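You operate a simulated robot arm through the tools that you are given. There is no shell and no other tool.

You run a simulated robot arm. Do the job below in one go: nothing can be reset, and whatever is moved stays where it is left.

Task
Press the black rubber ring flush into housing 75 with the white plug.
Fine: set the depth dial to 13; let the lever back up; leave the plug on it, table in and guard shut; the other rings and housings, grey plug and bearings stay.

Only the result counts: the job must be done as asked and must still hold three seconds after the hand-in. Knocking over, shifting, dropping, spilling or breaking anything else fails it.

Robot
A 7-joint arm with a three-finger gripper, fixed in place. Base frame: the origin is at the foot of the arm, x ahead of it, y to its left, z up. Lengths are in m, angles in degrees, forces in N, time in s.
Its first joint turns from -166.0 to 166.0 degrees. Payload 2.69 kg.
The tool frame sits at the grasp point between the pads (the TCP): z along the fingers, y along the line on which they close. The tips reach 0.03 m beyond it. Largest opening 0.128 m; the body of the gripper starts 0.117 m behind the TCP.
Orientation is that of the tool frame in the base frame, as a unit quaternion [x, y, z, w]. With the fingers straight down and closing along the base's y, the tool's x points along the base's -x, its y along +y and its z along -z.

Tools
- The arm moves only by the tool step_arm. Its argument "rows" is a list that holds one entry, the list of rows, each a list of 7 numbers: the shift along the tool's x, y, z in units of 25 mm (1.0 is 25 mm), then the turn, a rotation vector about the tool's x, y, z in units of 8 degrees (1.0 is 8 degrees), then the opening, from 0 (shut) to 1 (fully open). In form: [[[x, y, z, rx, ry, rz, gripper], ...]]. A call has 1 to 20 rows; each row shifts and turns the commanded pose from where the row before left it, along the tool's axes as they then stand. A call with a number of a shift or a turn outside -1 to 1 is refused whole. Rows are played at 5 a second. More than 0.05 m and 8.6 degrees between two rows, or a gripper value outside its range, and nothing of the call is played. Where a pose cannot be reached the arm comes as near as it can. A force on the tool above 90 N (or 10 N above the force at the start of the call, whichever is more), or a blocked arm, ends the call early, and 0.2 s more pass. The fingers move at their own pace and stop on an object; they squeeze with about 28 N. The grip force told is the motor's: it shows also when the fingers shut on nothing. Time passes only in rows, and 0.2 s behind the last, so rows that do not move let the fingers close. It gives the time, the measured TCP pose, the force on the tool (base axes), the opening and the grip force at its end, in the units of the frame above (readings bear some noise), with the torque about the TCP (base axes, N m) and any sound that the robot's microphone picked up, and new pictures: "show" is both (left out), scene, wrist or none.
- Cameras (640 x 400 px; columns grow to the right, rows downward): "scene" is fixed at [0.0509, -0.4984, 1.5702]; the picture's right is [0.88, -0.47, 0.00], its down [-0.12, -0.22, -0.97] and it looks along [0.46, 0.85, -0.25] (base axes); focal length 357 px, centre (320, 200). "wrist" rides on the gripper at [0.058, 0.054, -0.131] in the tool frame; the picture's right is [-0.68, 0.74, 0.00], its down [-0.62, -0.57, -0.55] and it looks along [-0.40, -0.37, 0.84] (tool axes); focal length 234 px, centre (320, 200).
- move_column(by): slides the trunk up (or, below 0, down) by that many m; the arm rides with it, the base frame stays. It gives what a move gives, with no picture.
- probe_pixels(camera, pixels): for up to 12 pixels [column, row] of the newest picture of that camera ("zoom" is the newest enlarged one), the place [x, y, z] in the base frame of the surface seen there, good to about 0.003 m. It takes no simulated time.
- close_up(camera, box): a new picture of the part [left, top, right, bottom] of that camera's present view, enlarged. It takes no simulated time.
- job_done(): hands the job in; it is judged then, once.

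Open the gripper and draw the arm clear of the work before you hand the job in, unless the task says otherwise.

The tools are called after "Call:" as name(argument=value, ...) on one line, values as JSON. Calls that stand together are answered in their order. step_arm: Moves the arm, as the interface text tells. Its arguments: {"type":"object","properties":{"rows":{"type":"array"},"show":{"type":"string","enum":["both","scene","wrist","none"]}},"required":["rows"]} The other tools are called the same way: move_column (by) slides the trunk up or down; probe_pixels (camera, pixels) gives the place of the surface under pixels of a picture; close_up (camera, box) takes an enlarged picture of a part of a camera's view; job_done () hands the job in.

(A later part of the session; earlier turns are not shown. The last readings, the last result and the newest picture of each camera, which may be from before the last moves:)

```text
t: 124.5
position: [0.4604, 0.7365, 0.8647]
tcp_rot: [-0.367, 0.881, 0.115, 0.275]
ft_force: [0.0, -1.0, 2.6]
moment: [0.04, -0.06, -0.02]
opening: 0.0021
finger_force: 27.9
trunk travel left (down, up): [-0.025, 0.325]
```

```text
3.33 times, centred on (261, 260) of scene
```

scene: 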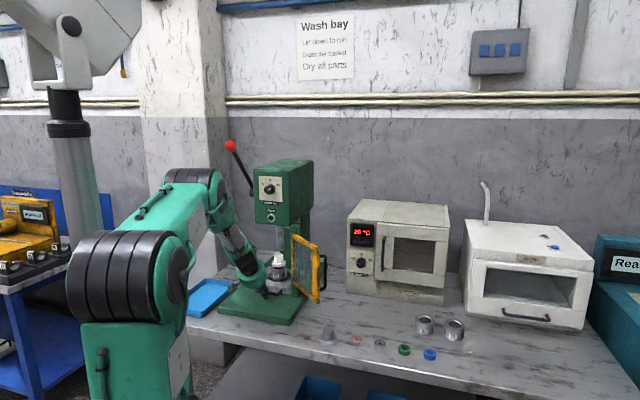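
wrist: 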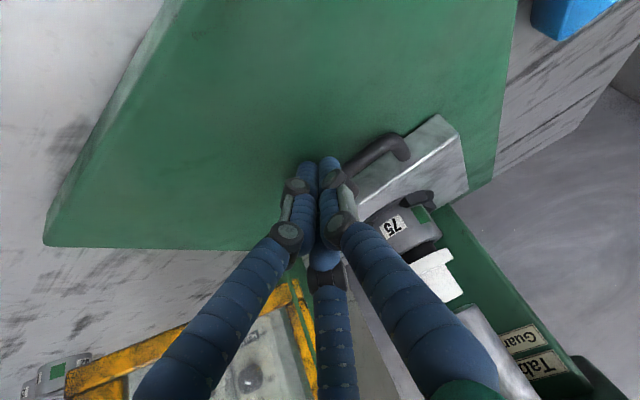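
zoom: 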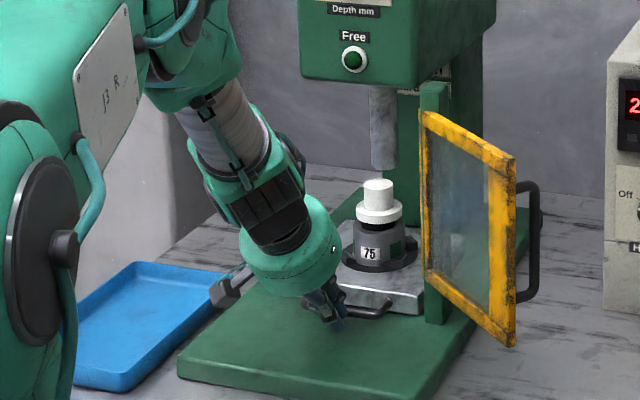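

Nearly in. I push on with small 4 mm rows and watch for the end stop.

Call:
step_arm(rows=[[[-0.1, 0, 0.07, 0, 0, 0, 0], [-0.131, 0, 0.092, 0, 0, 0, 0], [-0.131, 0, 0.092, 0, 0, 0, 0], [-0.131, 0, 0.092, 0, 0, 0, 0], [-0.131, 0, 0.092, 0, 0, 0, 0], [-0.131, 0, 0.092, 0, 0, 0, 0], [-0.131, 0, 0.092, 0, 0, 0, 0], [0, 0, 0, 0, 0, 0, 0]]], show="both")

Call:
close_up(camera="scene", box=[225, 200, 317, 300])

```text
t: 126.3
position: [0.4791, 0.7554, 0.8649]
tcp_rot: [-0.365, 0.882, 0.114, 0.276]
ft_force: [0.8, 0.6, 0.5]
moment: [0.03, 0.0, 0.0]
opening: 0.0026
finger_force: 27.7
trunk travel left (down, up): [-0.025, 0.325]
```

scene: 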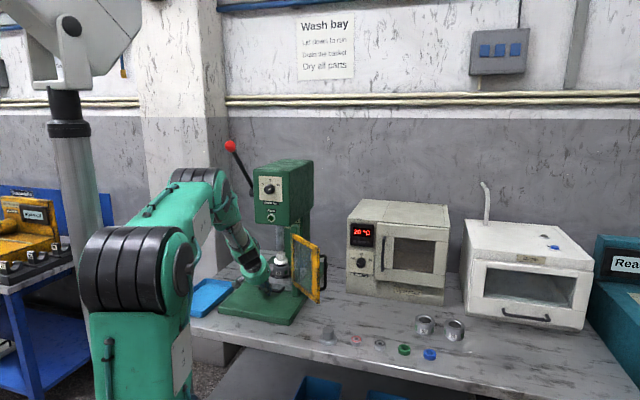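
wrist: 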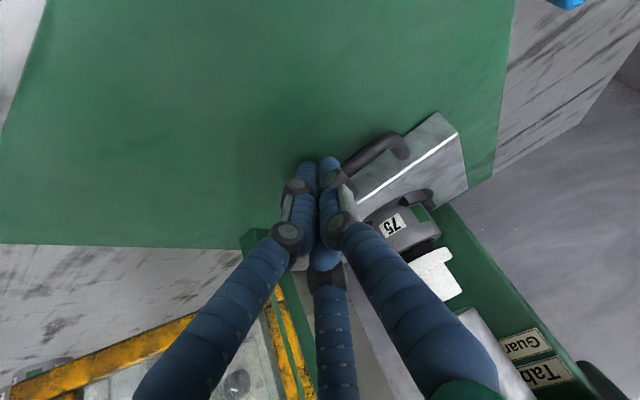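

```text
4.00 times, centred on (271, 250) of scene
```

zoom: 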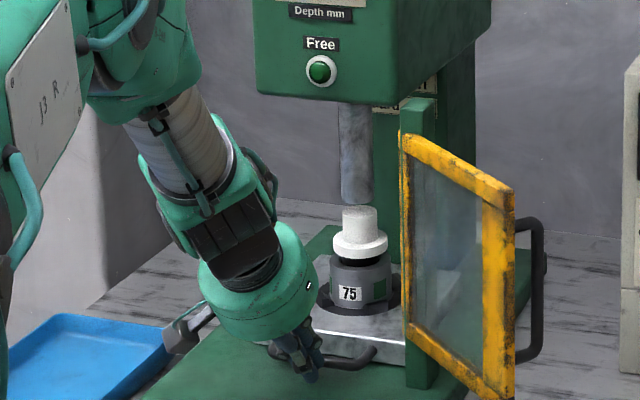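

The plug is nearly under the ram. I probe plug and ram surfaces to compare their axes.

Call:
probe_pixels(camera="zoom", pixels=[[359, 212], [345, 230], [372, 230], [359, 235], [345, 170], [367, 170], [356, 170], [356, 195], [350, 280], [335, 255], [385, 250], [404, 150]])

Call:
step_arm(rows=[[[-0.1, 0, 0.07, 0, 0, 0, 0], [-0.1, 0, 0.07, 0, 0, 0, 0], [0, 0, 0, 0, 0, 0, 0]]], show="none")

```text
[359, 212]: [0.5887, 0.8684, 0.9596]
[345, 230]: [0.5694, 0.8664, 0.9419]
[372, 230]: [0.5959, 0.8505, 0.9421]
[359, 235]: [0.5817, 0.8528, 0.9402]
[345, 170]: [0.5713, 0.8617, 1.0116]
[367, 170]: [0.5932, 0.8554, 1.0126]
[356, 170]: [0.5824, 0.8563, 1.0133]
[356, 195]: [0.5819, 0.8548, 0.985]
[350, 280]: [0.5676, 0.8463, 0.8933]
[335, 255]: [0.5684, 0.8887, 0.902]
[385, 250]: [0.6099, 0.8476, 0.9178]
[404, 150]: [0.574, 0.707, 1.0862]
```

```text
t: 127.1
position: [0.4836, 0.7596, 0.8673]
tcp_rot: [-0.365, 0.881, 0.115, 0.277]
ft_force: [-17.2, -11.8, 18.1]
moment: [-0.06, -0.11, -0.22]
opening: 0.0022
finger_force: 28.1
trunk travel left (down, up): [-0.025, 0.325]
```

Resistance of about 20 N inward appeared, so the table is at its stop. I press 1.5 mm more to confirm, then look.

Call:
step_arm(rows=[[[-0.05, 0, 0.035, 0, 0, 0, 0], [0, 0, 0, 0, 0, 0, 0]]], show="both")

Call:
close_up(camera="scene", box=[225, 200, 317, 300])

```text
t: 127.7
position: [0.4831, 0.7601, 0.8672]
tcp_rot: [-0.366, 0.881, 0.114, 0.277]
ft_force: [-28.0, -24.2, 27.6]
moment: [-0.08, -0.06, -0.17]
opening: 0.0062
finger_force: 31.1
trunk travel left (down, up): [-0.025, 0.325]
```

scene: 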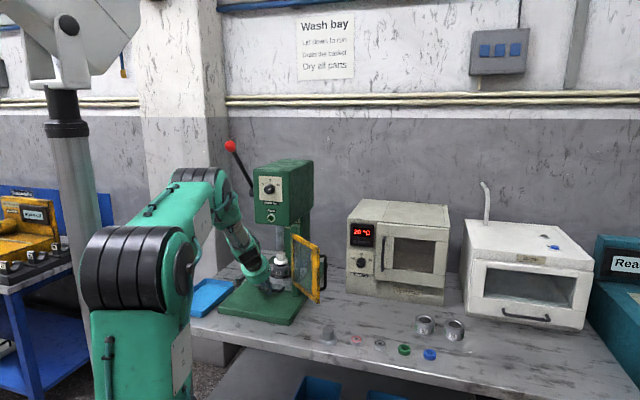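
wrist: 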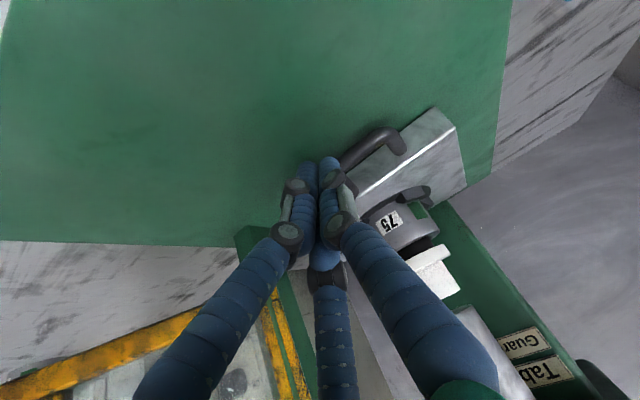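

```text
4.00 times, centred on (271, 250) of scene
```

zoom: 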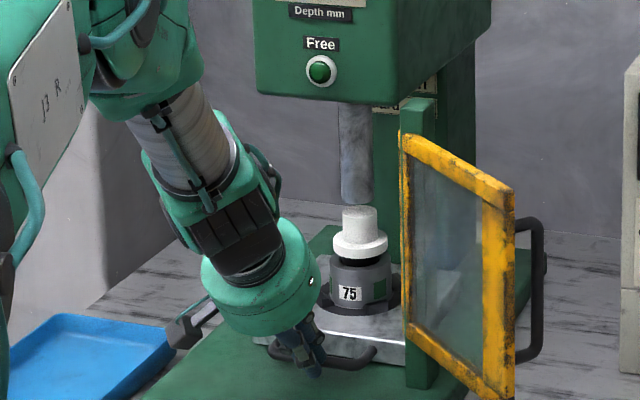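

The stop is firm (38 N without further motion): table in. I withdraw the fingers outward and upward, opening nothing yet.

Call:
step_arm(rows=[[[0.2, 0, -0.14, 0, 0, 0, 0], [0.4, 0, -0.28, 0, 0, 0, 0], [0.65, 0, -0.46, 0, 0, 0, 0], [0.65, 0, -0.46, 0, 0, 0, 0], [0.65, 0, -0.46, 0, 0, 0, 0], [0.65, 0, -0.46, 0, 0, 0, 0], [0.65, 0, -0.46, 0, 0, 0, 0], [0, 0, 0, 0, 0, 0, 0]]], show="scene")

Call:
close_up(camera="scene", box=[225, 200, 337, 320])

```text
t: 129.5
position: [0.4039, 0.6792, 0.8669]
tcp_rot: [-0.366, 0.882, 0.113, 0.276]
ft_force: [-0.1, -0.1, 0.3]
moment: [0.0, -0.02, -0.01]
opening: 0.0022
finger_force: 31.0
trunk travel left (down, up): [-0.025, 0.325]
```

scene: 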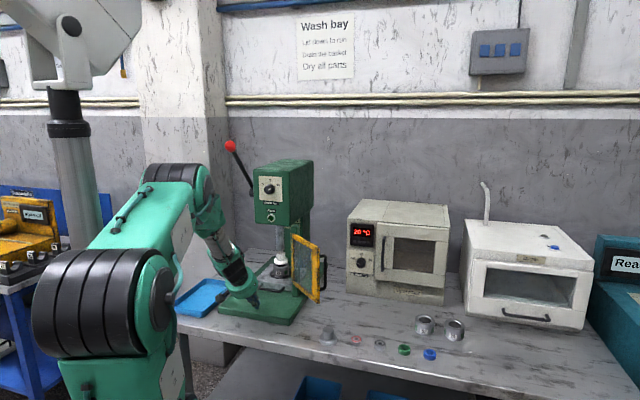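

```text
3.33 times, centred on (281, 260) of scene
```

zoom: 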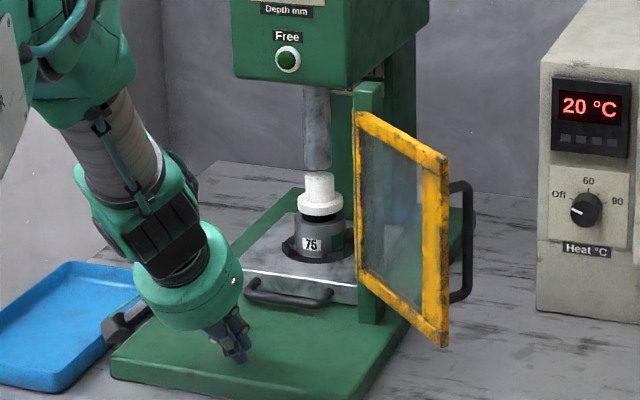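

The table is in and the plug sits under the ram. I probe the guard's corners and handle for the swing geometry.

Call:
probe_pixels(camera="zoom", pixels=[[360, 118], [443, 160], [440, 338], [360, 265], [470, 190], [470, 240], [466, 290], [452, 190], [452, 298], [400, 200], [430, 250], [368, 95]])

Call:
move_column(by=0.25)

```text
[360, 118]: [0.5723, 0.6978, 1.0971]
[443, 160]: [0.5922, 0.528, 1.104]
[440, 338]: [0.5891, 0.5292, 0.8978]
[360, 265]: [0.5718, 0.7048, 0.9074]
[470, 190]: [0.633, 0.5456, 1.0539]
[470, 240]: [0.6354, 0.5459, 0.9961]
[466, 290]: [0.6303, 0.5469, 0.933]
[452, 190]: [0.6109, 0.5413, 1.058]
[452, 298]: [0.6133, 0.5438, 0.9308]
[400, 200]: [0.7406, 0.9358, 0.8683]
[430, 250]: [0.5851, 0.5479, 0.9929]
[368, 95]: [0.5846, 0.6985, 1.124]
```

```text
t: 132.1
position: [0.4039, 0.6794, 1.1177]
tcp_rot: [-0.366, 0.882, 0.114, 0.276]
ft_force: [-0.4, -0.3, 0.3]
moment: [0.02, -0.03, -0.03]
opening: 0.0021
finger_force: 31.9
trunk travel left (down, up): [-0.275, 0.075]
```

Trunk is back up. I bring the tool to vertical, rise to z≈1.2, and then cross over the guard's top to its outer (+x) side.

Call:
step_arm(rows=[[[0, 0, 0, 0, 0.875, 0, 0], [0, 0, 0, 0, 0.875, 0, 0], [0, 0, 0, 0, 0.875, 0, 0], [0, 0, 0, 0, 0.875, 0, 0], [0, 0, 0, 0, 0.875, 0, 0], [0, 0, -0.8, 0, 0, 0, 0], [0, 0, -0.8, 0, 0, 0, 0], [0, 0, -0.8, 0, 0, 0, 0], [0, 0, -0.8, 0, 0, 0, 0], [0, 0, 0, 0, 0, 0, 0]]], show="both")

Call:
probe_pixels(camera="scene", pixels=[[350, 285], [351, 225], [380, 300], [385, 240], [349, 255], [440, 300], [310, 240], [360, 262]])

```text
t: 134.3
position: [0.4042, 0.6812, 1.1987]
tcp_rot: [-0.383, 0.924, -0.003, -0.002]
ft_force: [0.3, -0.5, -0.5]
moment: [0.01, -0.02, -0.03]
opening: 0.0023
finger_force: 31.1
trunk travel left (down, up): [-0.275, 0.075]
```

scene: 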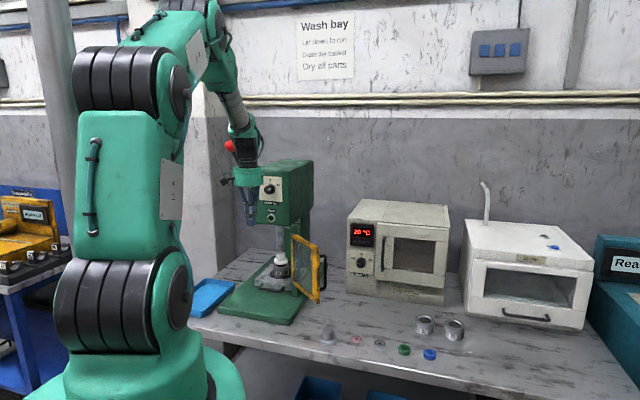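
wrist: 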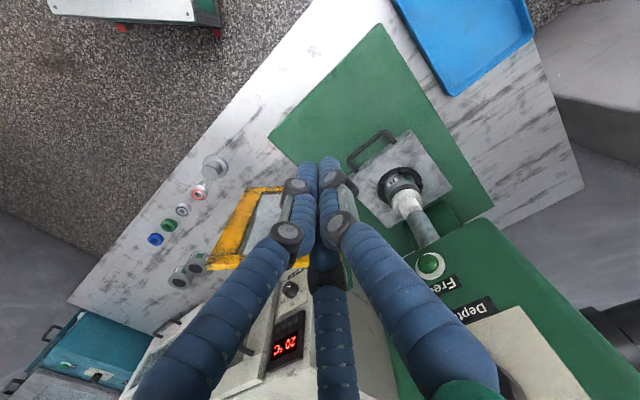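

```text
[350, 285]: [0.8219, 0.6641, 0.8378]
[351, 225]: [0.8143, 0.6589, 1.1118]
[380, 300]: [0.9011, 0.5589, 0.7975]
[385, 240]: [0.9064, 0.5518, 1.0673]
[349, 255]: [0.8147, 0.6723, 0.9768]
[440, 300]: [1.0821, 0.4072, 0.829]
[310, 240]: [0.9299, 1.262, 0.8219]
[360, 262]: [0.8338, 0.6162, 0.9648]
```

Warmer's near corner is at (0.815,0.67), far enough. I cross over to (0.675,0.59) at z≈1.2.

Call:
step_arm(rows=[[[-0.423, -0.853, 0, 0, 0, 0, 0], [-0.423, -0.853, 0, 0, 0, 0, 0], [-0.423, -0.853, 0, 0, 0, 0, 0], [-0.423, -0.853, 0, 0, 0, 0, 0], [-0.423, -0.853, 0, 0, 0, 0, 0], [-0.423, -0.853, 0, 0, 0, 0, 0], [-0.423, -0.853, 0, 0, 0, 0, 0], [-0.423, -0.853, 0, 0, 0, 0, 0], [-0.423, -0.853, 0, 0, 0, 0, 0], [-0.423, -0.853, 0, 0, 0, 0, 0], [-0.423, -0.853, 0, 0, 0, 0, 0], [-0.423, -0.853, 0, 0, 0, 0, 0], [0, 0, 0, 0, 0, 0, 0]]], show="both")

```text
t: 137.1
position: [0.6752, 0.5885, 1.1978]
tcp_rot: [-0.382, 0.924, -0.002, -0.002]
ft_force: [-0.1, 0.0, 0.2]
moment: [0.03, 0.03, 0.02]
opening: 0.0023
finger_force: 31.6
trunk travel left (down, up): [-0.275, 0.075]
```

scene: 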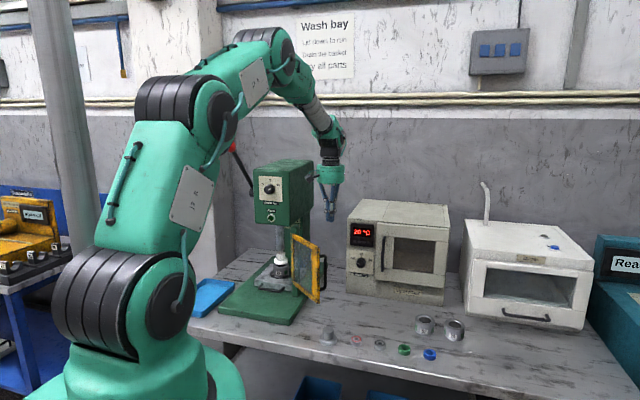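
wrist: 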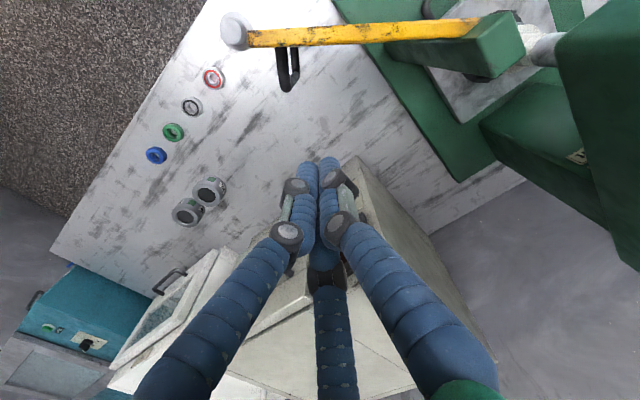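

From here the guard is seen from above: free end (255,38), handle (288,75), hinge post (490,45). I probe these.

Call:
probe_pixels(camera="wrist", pixels=[[257, 38], [320, 36], [380, 33], [440, 29], [470, 27], [288, 55], [288, 85], [490, 45], [510, 35], [450, 55], [400, 50], [570, 60]])

Call:
close_up(camera="wrist", box=[220, 0, 560, 120])

```text
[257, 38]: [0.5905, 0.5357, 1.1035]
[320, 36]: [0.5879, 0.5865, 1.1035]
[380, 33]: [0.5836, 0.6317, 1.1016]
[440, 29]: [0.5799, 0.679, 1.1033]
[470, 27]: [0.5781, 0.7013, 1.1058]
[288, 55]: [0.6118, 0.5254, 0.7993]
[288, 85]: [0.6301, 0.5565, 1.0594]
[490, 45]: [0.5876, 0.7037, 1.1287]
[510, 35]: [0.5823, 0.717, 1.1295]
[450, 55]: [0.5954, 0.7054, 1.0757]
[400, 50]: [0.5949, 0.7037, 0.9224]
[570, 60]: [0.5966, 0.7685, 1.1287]
```

```text
1.88 times, centred on (390, 60) of wrist
```

zoom: 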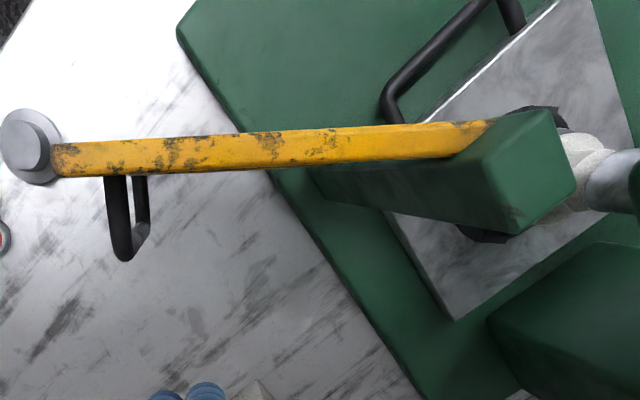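

Guard midline runs from hinge (0.577,0.706) to free end (0.590,0.53). I descend on its outer side at (0.675,0.60) to z≈1.03.

Call:
step_arm(rows=[[[-0.325, 0.325, 0.4, 0, 0, 0, 0], [0, 0, 0.9, 0, 0, 0, 0], [0, 0, 0.9, 0, 0, 0, 0], [0, 0, 0.9, 0, 0, 0, 0], [0, 0, 0.9, 0, 0, 0, 0], [0, 0, 0.9, 0, 0, 0, 0], [0, 0, 0.9, 0, 0, 0, 0], [0, 0, 0.9, 0, 0, 0, 0], [0, 0, 0, 0, 0, 0, 0]]], show="both")

```text
t: 139.1
position: [0.6749, 0.5986, 1.0278]
tcp_rot: [-0.383, 0.924, -0.002, -0.002]
ft_force: [0.8, -0.3, -0.5]
moment: [-0.06, 0.02, 0.01]
opening: 0.0022
finger_force: 31.4
trunk travel left (down, up): [-0.275, 0.075]
```

scene: 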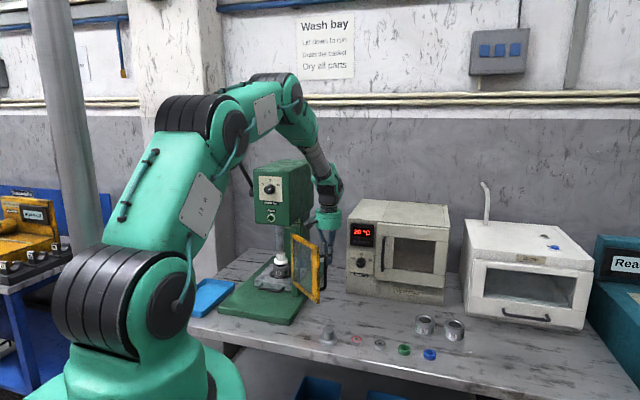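
wrist: 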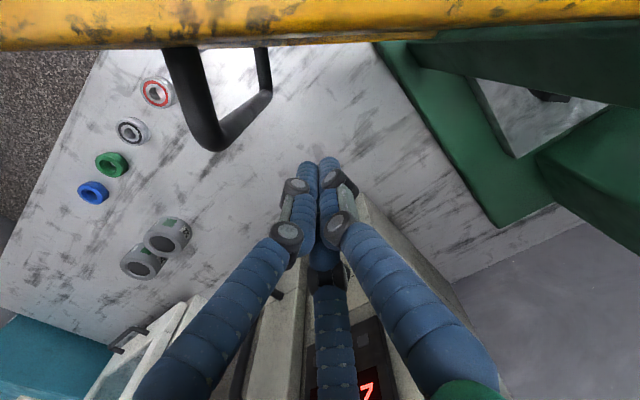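

Fingers are on the outer side, between handle and hinge. I begin the push along the swing arc toward -x.

Call:
step_arm(rows=[[[0.42, 0.535, 0, 0, 0, 0, 0], [0.42, 0.535, 0, 0, 0, 0, 0], [0.42, 0.535, 0, 0, 0, 0, 0], [0.354, 0.166, 0, 0, 0, 0, 0], [0.354, 0.166, 0, 0, 0, 0, 0], [0.308, 0.237, 0, 0, 0, 0, 0], [0.308, 0.237, 0, 0, 0, 0, 0], [0.308, 0.237, 0, 0, 0, 0, 0], [0, 0, 0, 0, 0, 0, 0]]], show="both")

```text
t: 141.1
position: [0.5763, 0.5946, 1.0287]
tcp_rot: [-0.383, 0.924, -0.002, -0.003]
ft_force: [-0.7, -0.3, -0.1]
moment: [0.01, -0.01, 0.02]
opening: 0.002
finger_force: 31.0
trunk travel left (down, up): [-0.275, 0.075]
```

scene: 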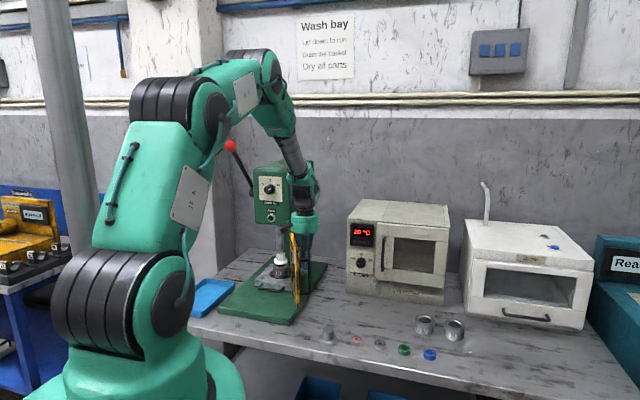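
wrist: 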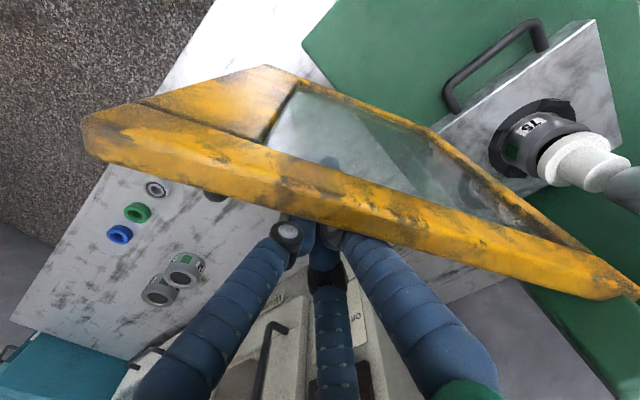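

The guard follows smoothly. I continue along the arc to β=-135°.

Call:
step_arm(rows=[[[0.237, 0.308, 0, 0, 0, 0, 0], [0.237, 0.308, 0, 0, 0, 0, 0], [0.237, 0.308, 0, 0, 0, 0, 0], [0.149, 0.36, 0, 0, 0, 0, 0], [0.149, 0.36, 0, 0, 0, 0, 0], [0.149, 0.36, 0, 0, 0, 0, 0], [0.049, 0.385, 0, 0, 0, 0, 0], [0.049, 0.385, 0, 0, 0, 0, 0], [0.049, 0.385, 0, 0, 0, 0, 0], [0, 0, 0, 0, 0, 0, 0]]], show="both")

```text
t: 143.3
position: [0.4973, 0.6296, 1.0289]
tcp_rot: [-0.383, 0.924, -0.002, -0.003]
ft_force: [-0.6, 0.0, 0.1]
moment: [-0.03, -0.01, 0.0]
opening: 0.0018
finger_force: 31.6
trunk travel left (down, up): [-0.275, 0.075]
```

scene: 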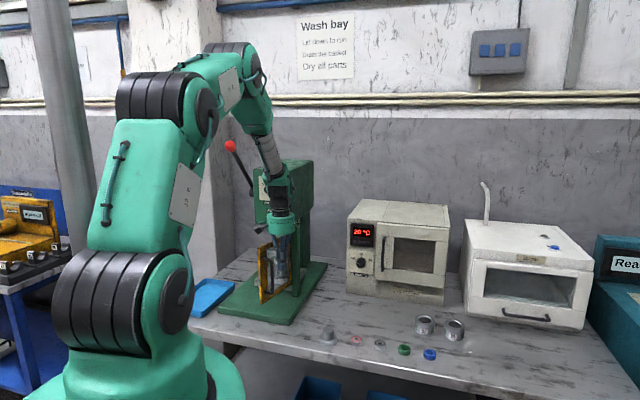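
wrist: 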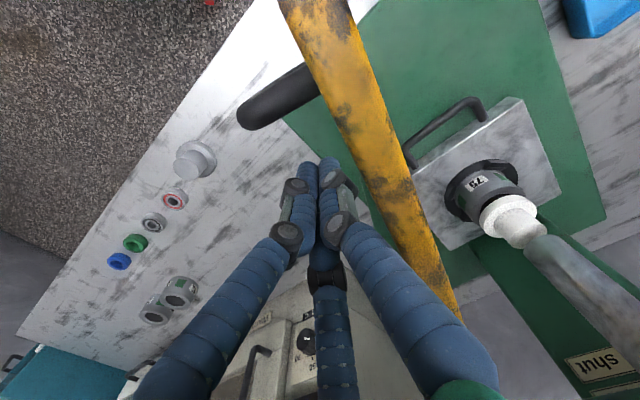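

The guard now points straight out. From here I lean the hand outward (35°) while pushing on, to keep clear of the press head.

Call:
step_arm(rows=[[[-0.05, 0.385, 0, 0, -0.4375, 0, 0], [-0.05, 0.385, 0.005, 0, -0.4375, 0, 0], [-0.05, 0.385, 0.01, 0, -0.4375, 0, 0], [-0.146, 0.36, 0.027, 0, -0.4375, 0, 0], [-0.144, 0.36, 0.036, 0, -0.4375, 0, 0], [-0.142, 0.36, 0.045, 0, -0.4375, 0, 0], [-0.22, 0.309, 0.085, 0, -0.4375, 0, 0], [-0.215, 0.309, 0.1, 0, -0.4375, 0, 0], [-0.21, 0.309, 0.113, 0, -0.4375, 0, 0], [0, 0, 0, 0, -0.4375, 0, 0], [0, 0, 0, 0, 0, 0, 0]]], show="both")

Call:
close_up(camera="scene", box=[220, 170, 332, 310])

```text
t: 145.7
position: [0.4643, 0.7075, 1.0304]
tcp_rot: [-0.366, 0.881, 0.114, 0.277]
ft_force: [1.1, -0.1, 0.8]
moment: [0.0, 0.04, 0.01]
opening: 0.0023
finger_force: 30.7
trunk travel left (down, up): [-0.275, 0.075]
```

scene: 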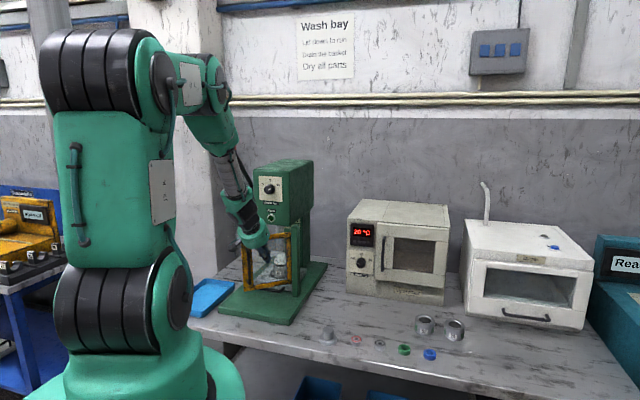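
wrist: 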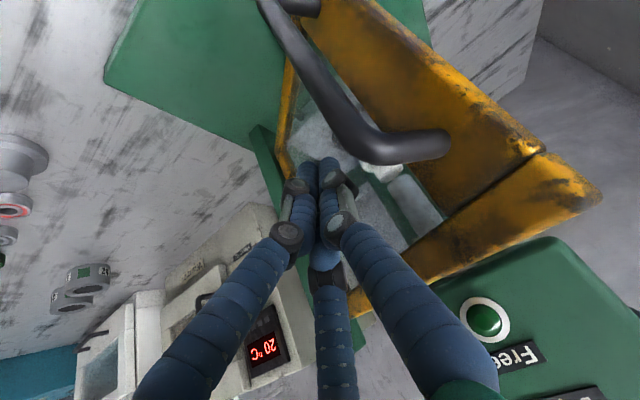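

```text
2.86 times, centred on (276, 240) of scene
```

zoom: 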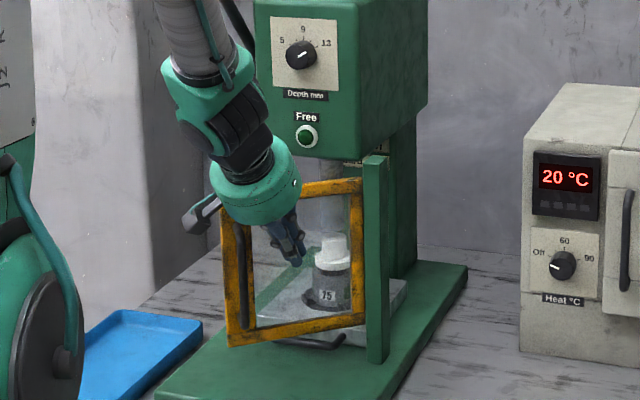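

Almost shut. I keep pushing with the lean, in small rows, watching the force.

Call:
step_arm(rows=[[[-0.2, 0.25, 0.14, 0, 0, 0, 0], [-0.22, 0.22, 0.154, 0, 0, 0, 0], [-0.22, 0.18, 0.154, 0, 0, 0, 0], [-0.22, 0.14, 0.154, 0, 0, 0, 0], [0, 0, 0, 0, 0, 0, 0]]], show="both")

Call:
close_up(camera="scene", box=[220, 170, 332, 310])

```text
t: 146.9
position: [0.4698, 0.7405, 1.0263]
tcp_rot: [-0.366, 0.882, 0.114, 0.276]
ft_force: [0.0, -0.1, -0.2]
moment: [-0.01, 0.0, 0.01]
opening: 0.002
finger_force: 31.0
trunk travel left (down, up): [-0.275, 0.075]
```

scene: 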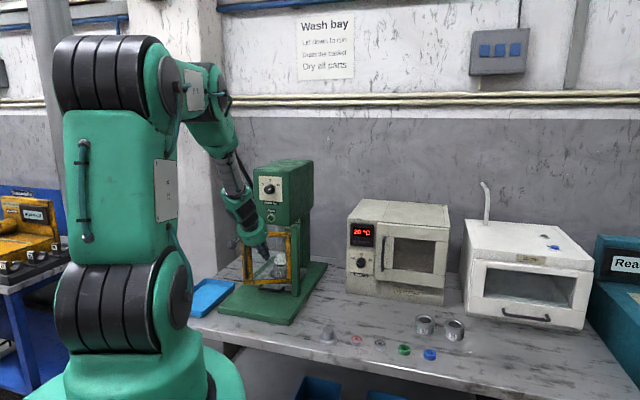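
wrist: 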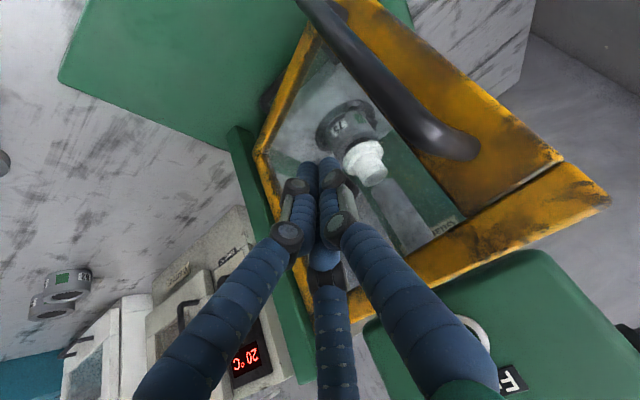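

```text
2.86 times, centred on (276, 240) of scene
```

zoom: 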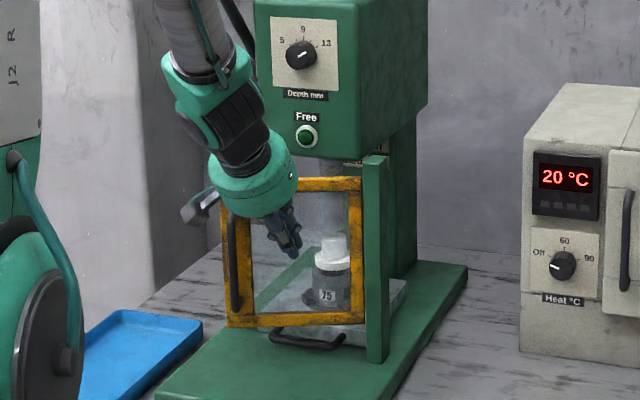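

The guard looks nearly shut. I press on in 4 mm steps until it meets its stop.

Call:
step_arm(rows=[[[-0.131, 0.05, 0.092, 0, 0, 0, 0], [-0.131, 0.05, 0.092, 0, 0, 0, 0], [-0.131, 0, 0.092, 0, 0, 0, 0], [0, 0, 0, 0, 0, 0, 0]]], show="both")

Call:
close_up(camera="scene", box=[220, 170, 332, 310])

```text
t: 147.9
position: [0.4749, 0.7511, 1.0286]
tcp_rot: [-0.366, 0.881, 0.114, 0.276]
ft_force: [0.1, -0.3, -0.1]
moment: [-0.01, 0.0, -0.01]
opening: 0.0023
finger_force: 31.0
trunk travel left (down, up): [-0.275, 0.075]
```

scene: 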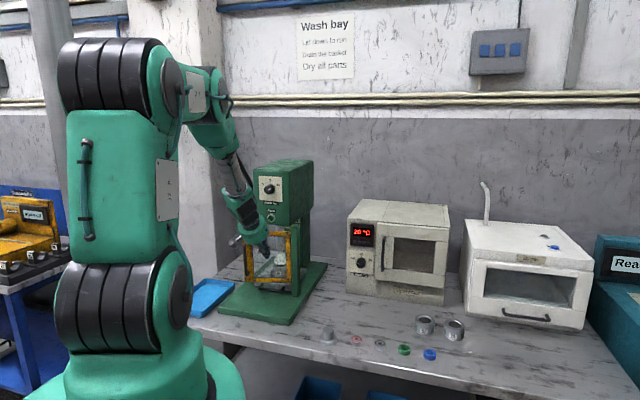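
wrist: 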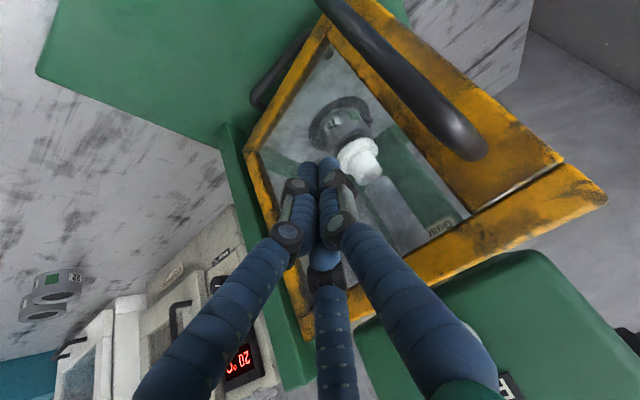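

```text
2.86 times, centred on (276, 240) of scene
```

zoom: 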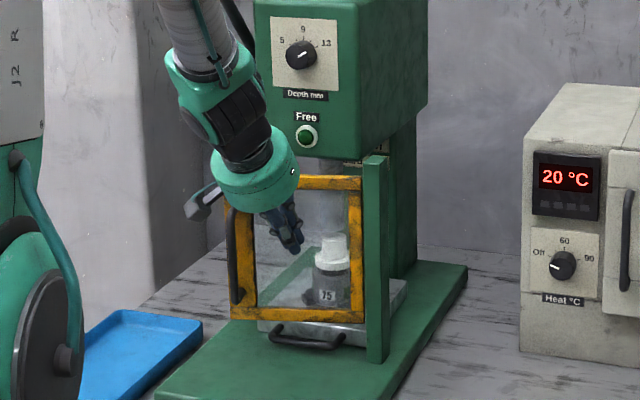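

Call:
step_arm(rows=[[[-0.131, 0.02, 0.092, 0, 0, 0, 0], [-0.131, 0.02, 0.092, 0, 0, 0, 0], [-0.131, 0.02, 0.092, 0, 0, 0, 0], [0, 0, 0, 0, 0, 0, 0]]], show="scene")

Call:
close_up(camera="scene", box=[220, 170, 332, 310])

```text
t: 148.9
position: [0.4833, 0.7603, 1.0287]
tcp_rot: [-0.365, 0.882, 0.114, 0.276]
ft_force: [0.4, 0.0, 0.1]
moment: [0.01, -0.03, -0.02]
opening: 0.002
finger_force: 31.3
trunk travel left (down, up): [-0.275, 0.075]
```

scene: 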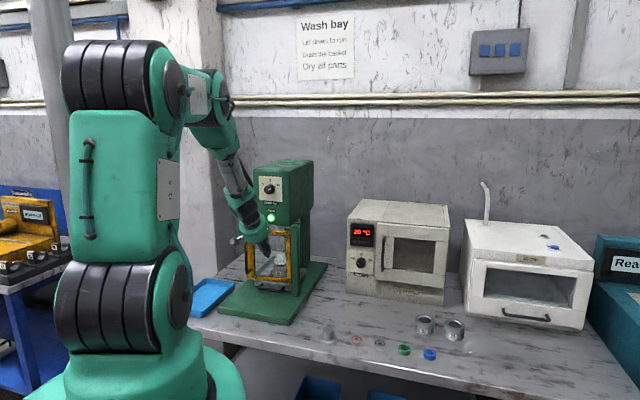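

```text
2.86 times, centred on (276, 240) of scene
```

zoom: 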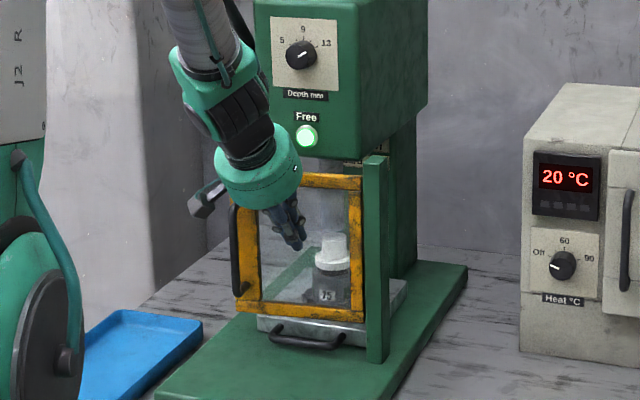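

The "Free" lamp is lit green now, so table and guard are recognised. I press the guard a little further to its stop.

Call:
step_arm(rows=[[[-0.1, 0.01, 0.07, 0, 0, 0, 0], [-0.1, 0.01, 0.07, 0, 0, 0, 0], [0, 0, 0, 0, 0, 0, 0]]], show="none")

Call:
step_arm(rows=[[[-0.1, 0.01, 0.07, 0, 0, 0, 0], [-0.1, 0.01, 0.07, 0, 0, 0, 0], [0, 0, 0, 0, 0, 0, 0]]], show="both")

Call:
close_up(camera="scene", box=[220, 170, 332, 310])

```text
t: 149.7
position: [0.4877, 0.7633, 1.0277]
tcp_rot: [-0.366, 0.882, 0.114, 0.275]
ft_force: [-0.3, 0.5, -1.1]
moment: [0.01, -0.01, 0.01]
opening: 0.0022
finger_force: 31.3
trunk travel left (down, up): [-0.275, 0.075]
```

```text
t: 150.5
position: [0.4901, 0.7661, 1.0297]
tcp_rot: [-0.366, 0.881, 0.113, 0.276]
ft_force: [-19.5, -20.1, 5.5]
moment: [-0.23, 0.11, -0.14]
opening: 0.002
finger_force: 31.6
trunk travel left (down, up): [-0.275, 0.075]
```

scene: 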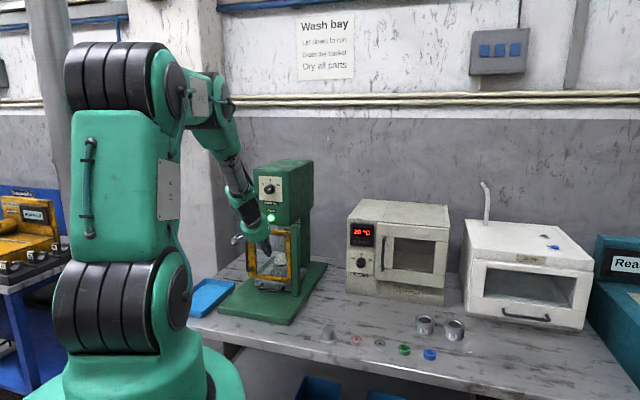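
wrist: 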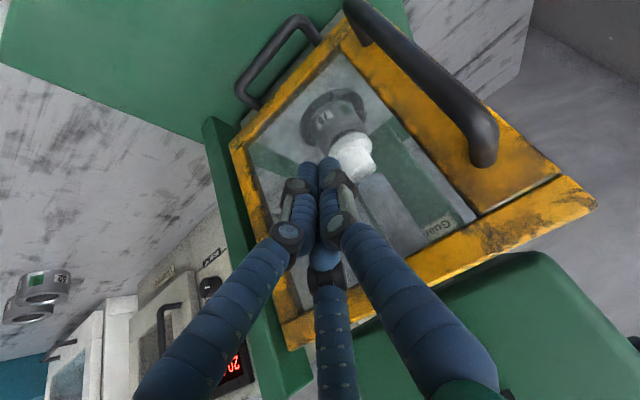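

```text
2.86 times, centred on (276, 240) of scene
```

zoom: 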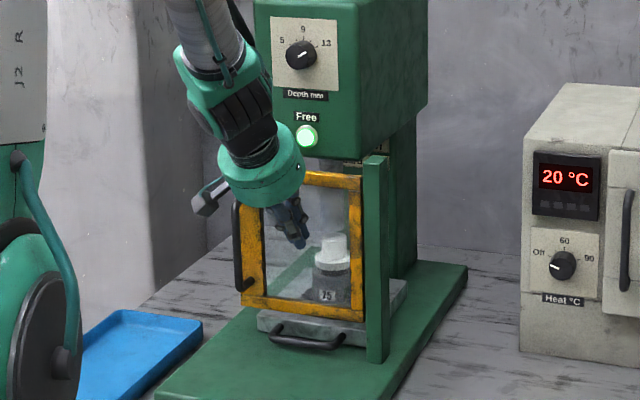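

Guard is at its stop (28 N) and the lamp stays lit. I withdraw from the guard and look at the lever.

Call:
step_arm(rows=[[[0.2, 0, -0.14, 0, 0, 0, 0], [0.5, 0, -0.35, 0, 0, 0, 0], [0.65, 0, -0.46, 0, 0, 0, 0], [0.65, 0, -0.46, 0, 0, 0, 0], [0.65, 0, -0.46, 0, 0, 0, 0], [0.65, 0, -0.46, 0, 0, 0, 0], [0.65, 0, -0.46, 0, 0, 0, 0], [0, 0, 0, 0, 0, 0, 0]]], show="both")

Call:
close_up(camera="scene", box=[215, 130, 279, 210])

Call:
probe_pixels(camera="zoom", pixels=[[225, 75], [210, 65], [240, 85], [225, 95], [260, 150], [300, 220], [340, 290], [355, 300], [345, 330]])

```text
t: 152.3
position: [0.4052, 0.6815, 1.03]
tcp_rot: [-0.366, 0.882, 0.113, 0.275]
ft_force: [0.1, -1.1, 0.6]
moment: [0.01, -0.02, 0.01]
opening: 0.002
finger_force: 31.8
trunk travel left (down, up): [-0.275, 0.075]
```

scene: 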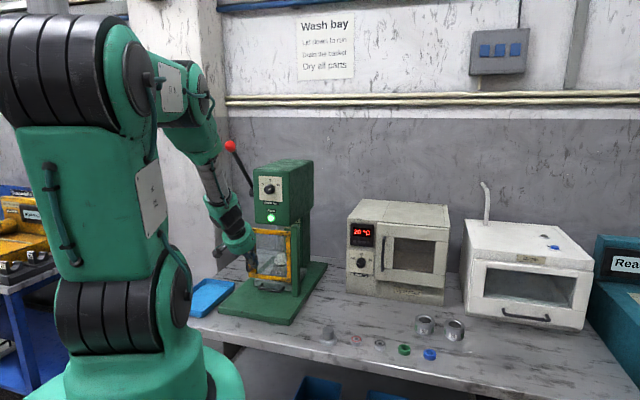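
wrist: 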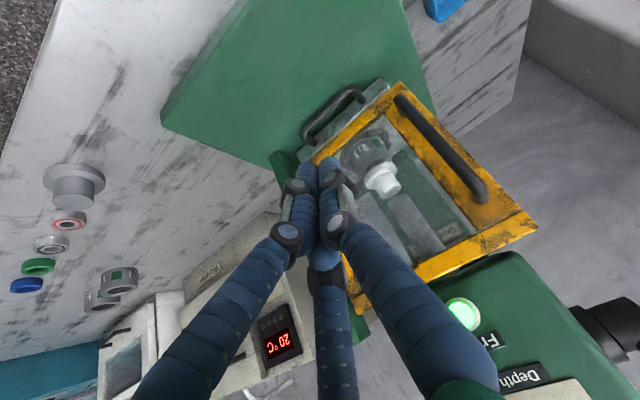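

```text
5.00 times, centred on (247, 170) of scene
```

zoom: 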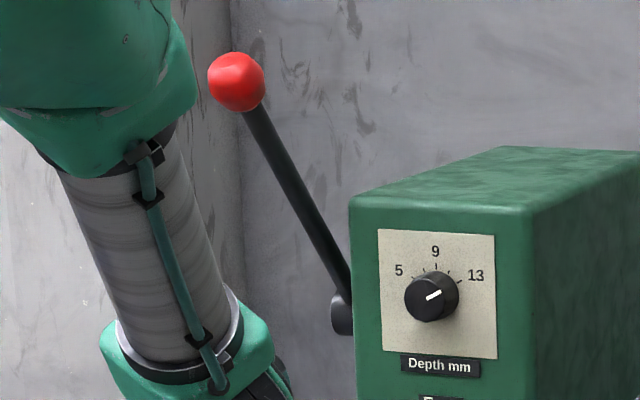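

```text
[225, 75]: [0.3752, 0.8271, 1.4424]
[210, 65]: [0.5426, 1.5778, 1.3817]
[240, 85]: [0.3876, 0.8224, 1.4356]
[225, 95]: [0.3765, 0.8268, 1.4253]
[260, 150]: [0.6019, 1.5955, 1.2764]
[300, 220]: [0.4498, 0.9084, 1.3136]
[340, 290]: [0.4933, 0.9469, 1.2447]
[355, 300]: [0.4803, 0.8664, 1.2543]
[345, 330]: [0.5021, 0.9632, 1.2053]
```

The lever ball centre works out at about (0.395,0.845,1.431), pivot on the left side of the head near in≈1.04, z≈1.215. I'll hook the closed fingers over the inner/upper side of the ball. First straight up to z≈1.6.

Call:
step_arm(rows=[[[-0.4, 0, -0.57, 0, 0, 0, 0], [-0.688, 0, -0.983, 0, 0, 0, 0], [-0.688, 0, -0.983, 0, 0, 0, 0], [-0.688, 0, -0.983, 0, 0, 0, 0], [-0.688, 0, -0.983, 0, 0, 0, 0], [-0.688, 0, -0.983, 0, 0, 0, 0], [-0.688, 0, -0.983, 0, 0, 0, 0], [-0.688, 0, -0.983, 0, 0, 0, 0], [-0.688, 0, -0.983, 0, 0, 0, 0], [-0.688, 0, -0.983, 0, 0, 0, 0], [-0.688, 0, -0.983, 0, 0, 0, 0], [-0.688, 0, -0.983, 0, 0, 0, 0], [-0.688, 0, -0.983, 0, 0, 0, 0], [-0.688, 0, -0.983, 0, 0, 0, 0], [-0.688, 0, -0.983, 0, 0, 0, 0], [-0.688, 0, -0.983, 0, 0, 0, 0], [-0.688, 0, -0.983, 0, 0, 0, 0], [-0.688, 0, -0.983, 0, 0, 0, 0], [-0.688, 0, -0.983, 0, 0, 0, 0], [0, 0, 0, 0, 0, 0, 0]]], show="both")

```text
t: 156.5
position: [0.4079, 0.6853, 1.5838]
tcp_rot: [-0.365, 0.882, 0.113, 0.276]
ft_force: [0.7, -1.0, -0.5]
moment: [-0.03, 0.04, 0.0]
opening: 0.002
finger_force: 31.4
trunk travel left (down, up): [-0.275, 0.075]
```

scene: 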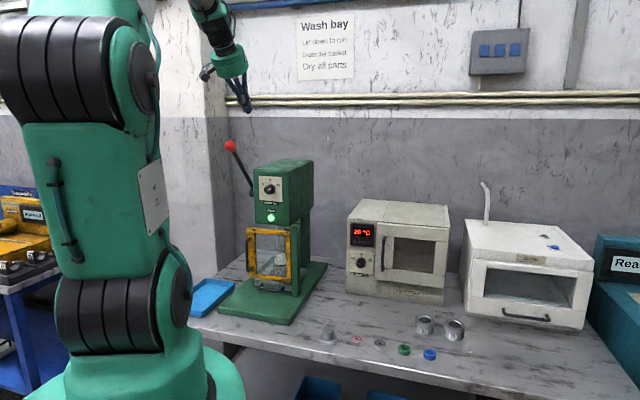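
wrist: 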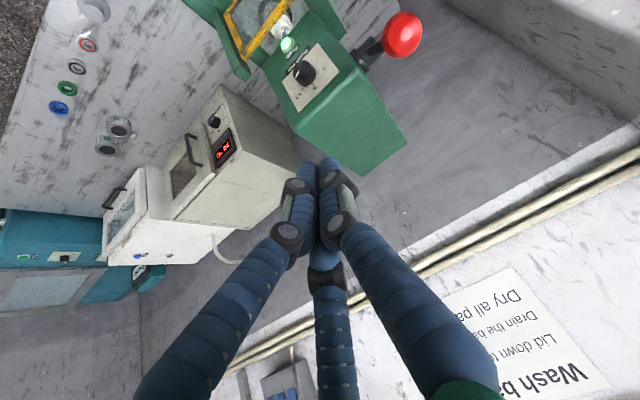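

The pose is reached. The ball shows at (402,35) in the wrist view; I zoom to measure it and the lever from above.

Call:
close_up(camera="wrist", box=[330, 0, 450, 80])

Call:
probe_pixels(camera="zoom", pixels=[[383, 185], [330, 185], [440, 185], [383, 130], [383, 240], [250, 230], [290, 210], [180, 270], [150, 240], [230, 290]])

```text
5.00 times, centred on (390, 40) of wrist
```

zoom: 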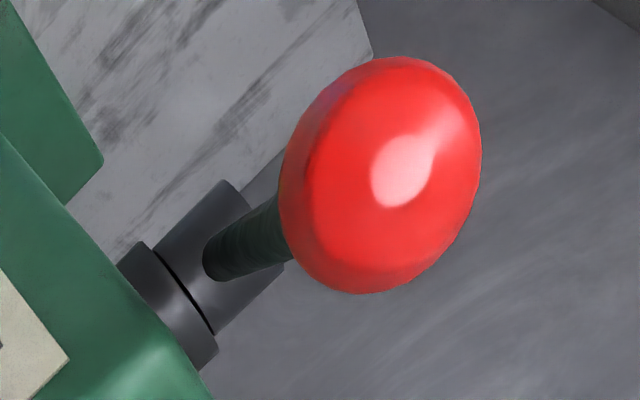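

```text
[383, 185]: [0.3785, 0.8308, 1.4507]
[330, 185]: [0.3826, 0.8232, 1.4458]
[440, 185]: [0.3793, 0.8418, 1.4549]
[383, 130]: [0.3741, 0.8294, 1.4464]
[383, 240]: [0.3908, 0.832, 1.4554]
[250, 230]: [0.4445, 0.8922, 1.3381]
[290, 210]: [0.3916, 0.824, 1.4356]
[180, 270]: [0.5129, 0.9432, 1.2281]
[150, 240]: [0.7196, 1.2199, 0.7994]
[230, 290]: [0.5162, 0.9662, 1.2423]
```

Ball centre refined to about (0.389,0.844,1.434), i.e. in 0.872, r -0.320. I move above it: to in≈0.924, r≈-0.320, still at z≈1.58.

Call:
step_arm(rows=[[[-0.705, 0.707, 0.494, 0, 0, 0, 0], [-0.705, 0.707, 0.494, 0, 0, 0, 0], [-0.705, 0.707, 0.494, 0, 0, 0, 0], [-0.705, 0.707, 0.494, 0, 0, 0, 0], [-0.705, 0.707, 0.494, 0, 0, 0, 0], [-0.705, 0.707, 0.494, 0, 0, 0, 0], [-0.705, 0.707, 0.494, 0, 0, 0, 0], [0, 0, 0, 0, 0, 0, 0]]], show="both")

```text
t: 158.3
position: [0.4259, 0.8783, 1.5901]
tcp_rot: [-0.365, 0.882, 0.113, 0.277]
ft_force: [-0.3, 0.3, 0.6]
moment: [-0.01, 0.02, -0.04]
opening: 0.0023
finger_force: 31.5
trunk travel left (down, up): [-0.275, 0.075]
```

scene: 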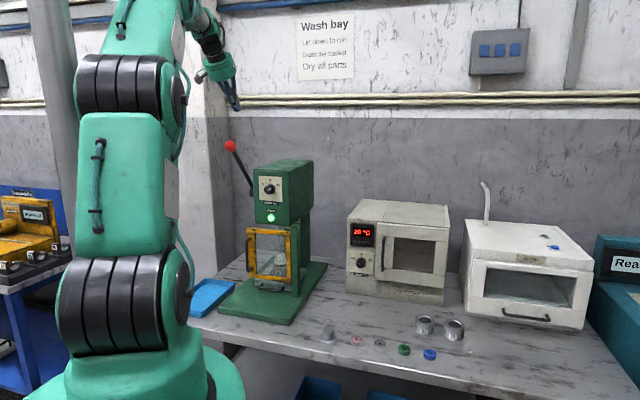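
wrist: 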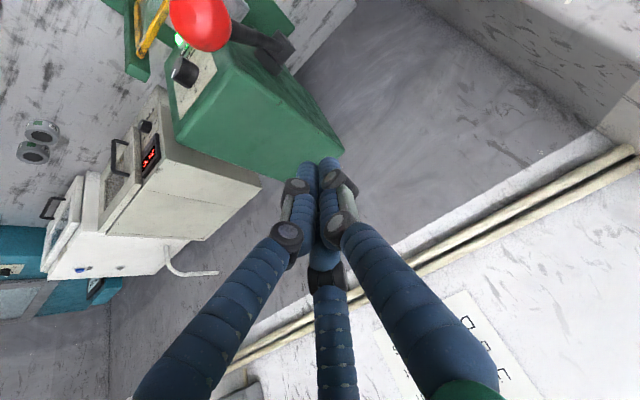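

Predicted and seen ball positions agree to a few px. I zoom once more to refine the sideways alignment before lowering.

Call:
close_up(camera="wrist", box=[150, 0, 250, 62])

Call:
probe_pixels(camera="zoom", pixels=[[310, 130], [250, 130], [380, 130], [310, 60], [310, 220], [560, 240], [620, 270]])

```text
6.40 times, centred on (200, 31) of wrist
```

zoom: 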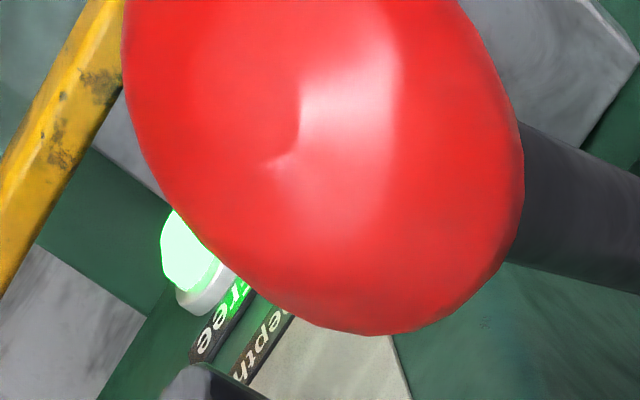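

```text
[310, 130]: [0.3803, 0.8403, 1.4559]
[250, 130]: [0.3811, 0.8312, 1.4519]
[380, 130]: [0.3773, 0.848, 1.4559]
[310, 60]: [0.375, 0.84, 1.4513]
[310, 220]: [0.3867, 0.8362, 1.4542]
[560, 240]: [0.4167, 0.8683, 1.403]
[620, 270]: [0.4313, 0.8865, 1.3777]
```

Alignment good (ball r≈-0.321, tool r≈-0.320). I lower the fingers behind the ball (its inner/upper side) to z≈1.47.

Call:
step_arm(rows=[[[0.551, 0, 0.786, 0, 0, 0, 0], [0.551, 0, 0.786, 0, 0, 0, 0], [0.551, 0, 0.786, 0, 0, 0, 0], [0.551, 0, 0.786, 0, 0, 0, 0], [0.551, 0, 0.786, 0, 0, 0, 0], [0, 0, 0, 0, 0, 0, 0]]], show="both")

Call:
close_up(camera="scene", box=[200, 110, 296, 190])

```text
t: 159.7
position: [0.4275, 0.8795, 1.4691]
tcp_rot: [-0.365, 0.882, 0.114, 0.276]
ft_force: [-0.1, 0.4, 0.7]
moment: [0.01, 0.01, -0.05]
opening: 0.002
finger_force: 31.3
trunk travel left (down, up): [-0.275, 0.075]
```

scene: 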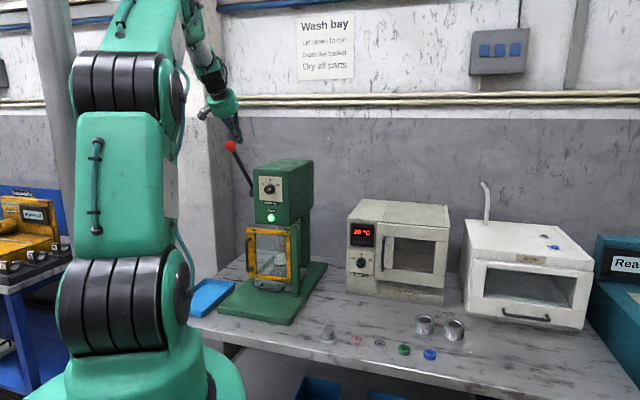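
wrist: 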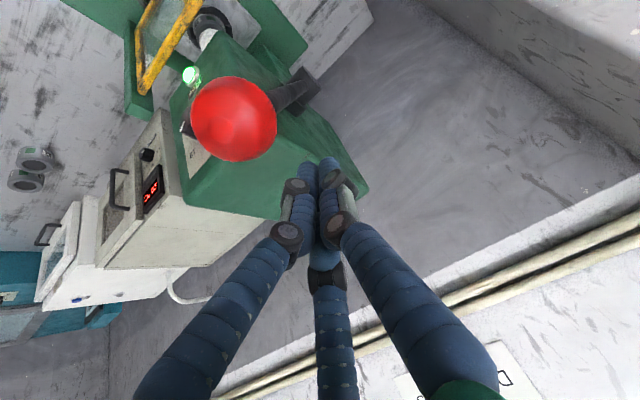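

```text
5.00 times, centred on (248, 150) of scene
```

zoom: 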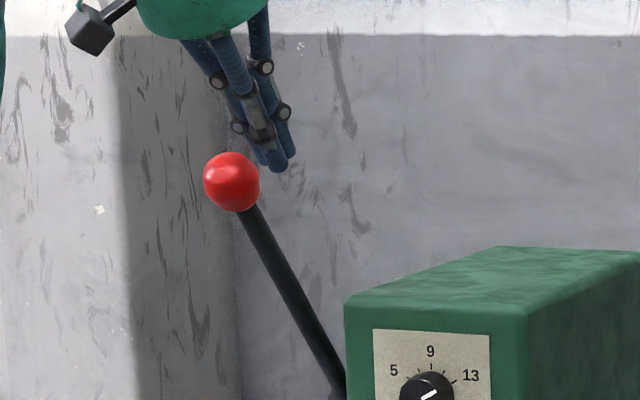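

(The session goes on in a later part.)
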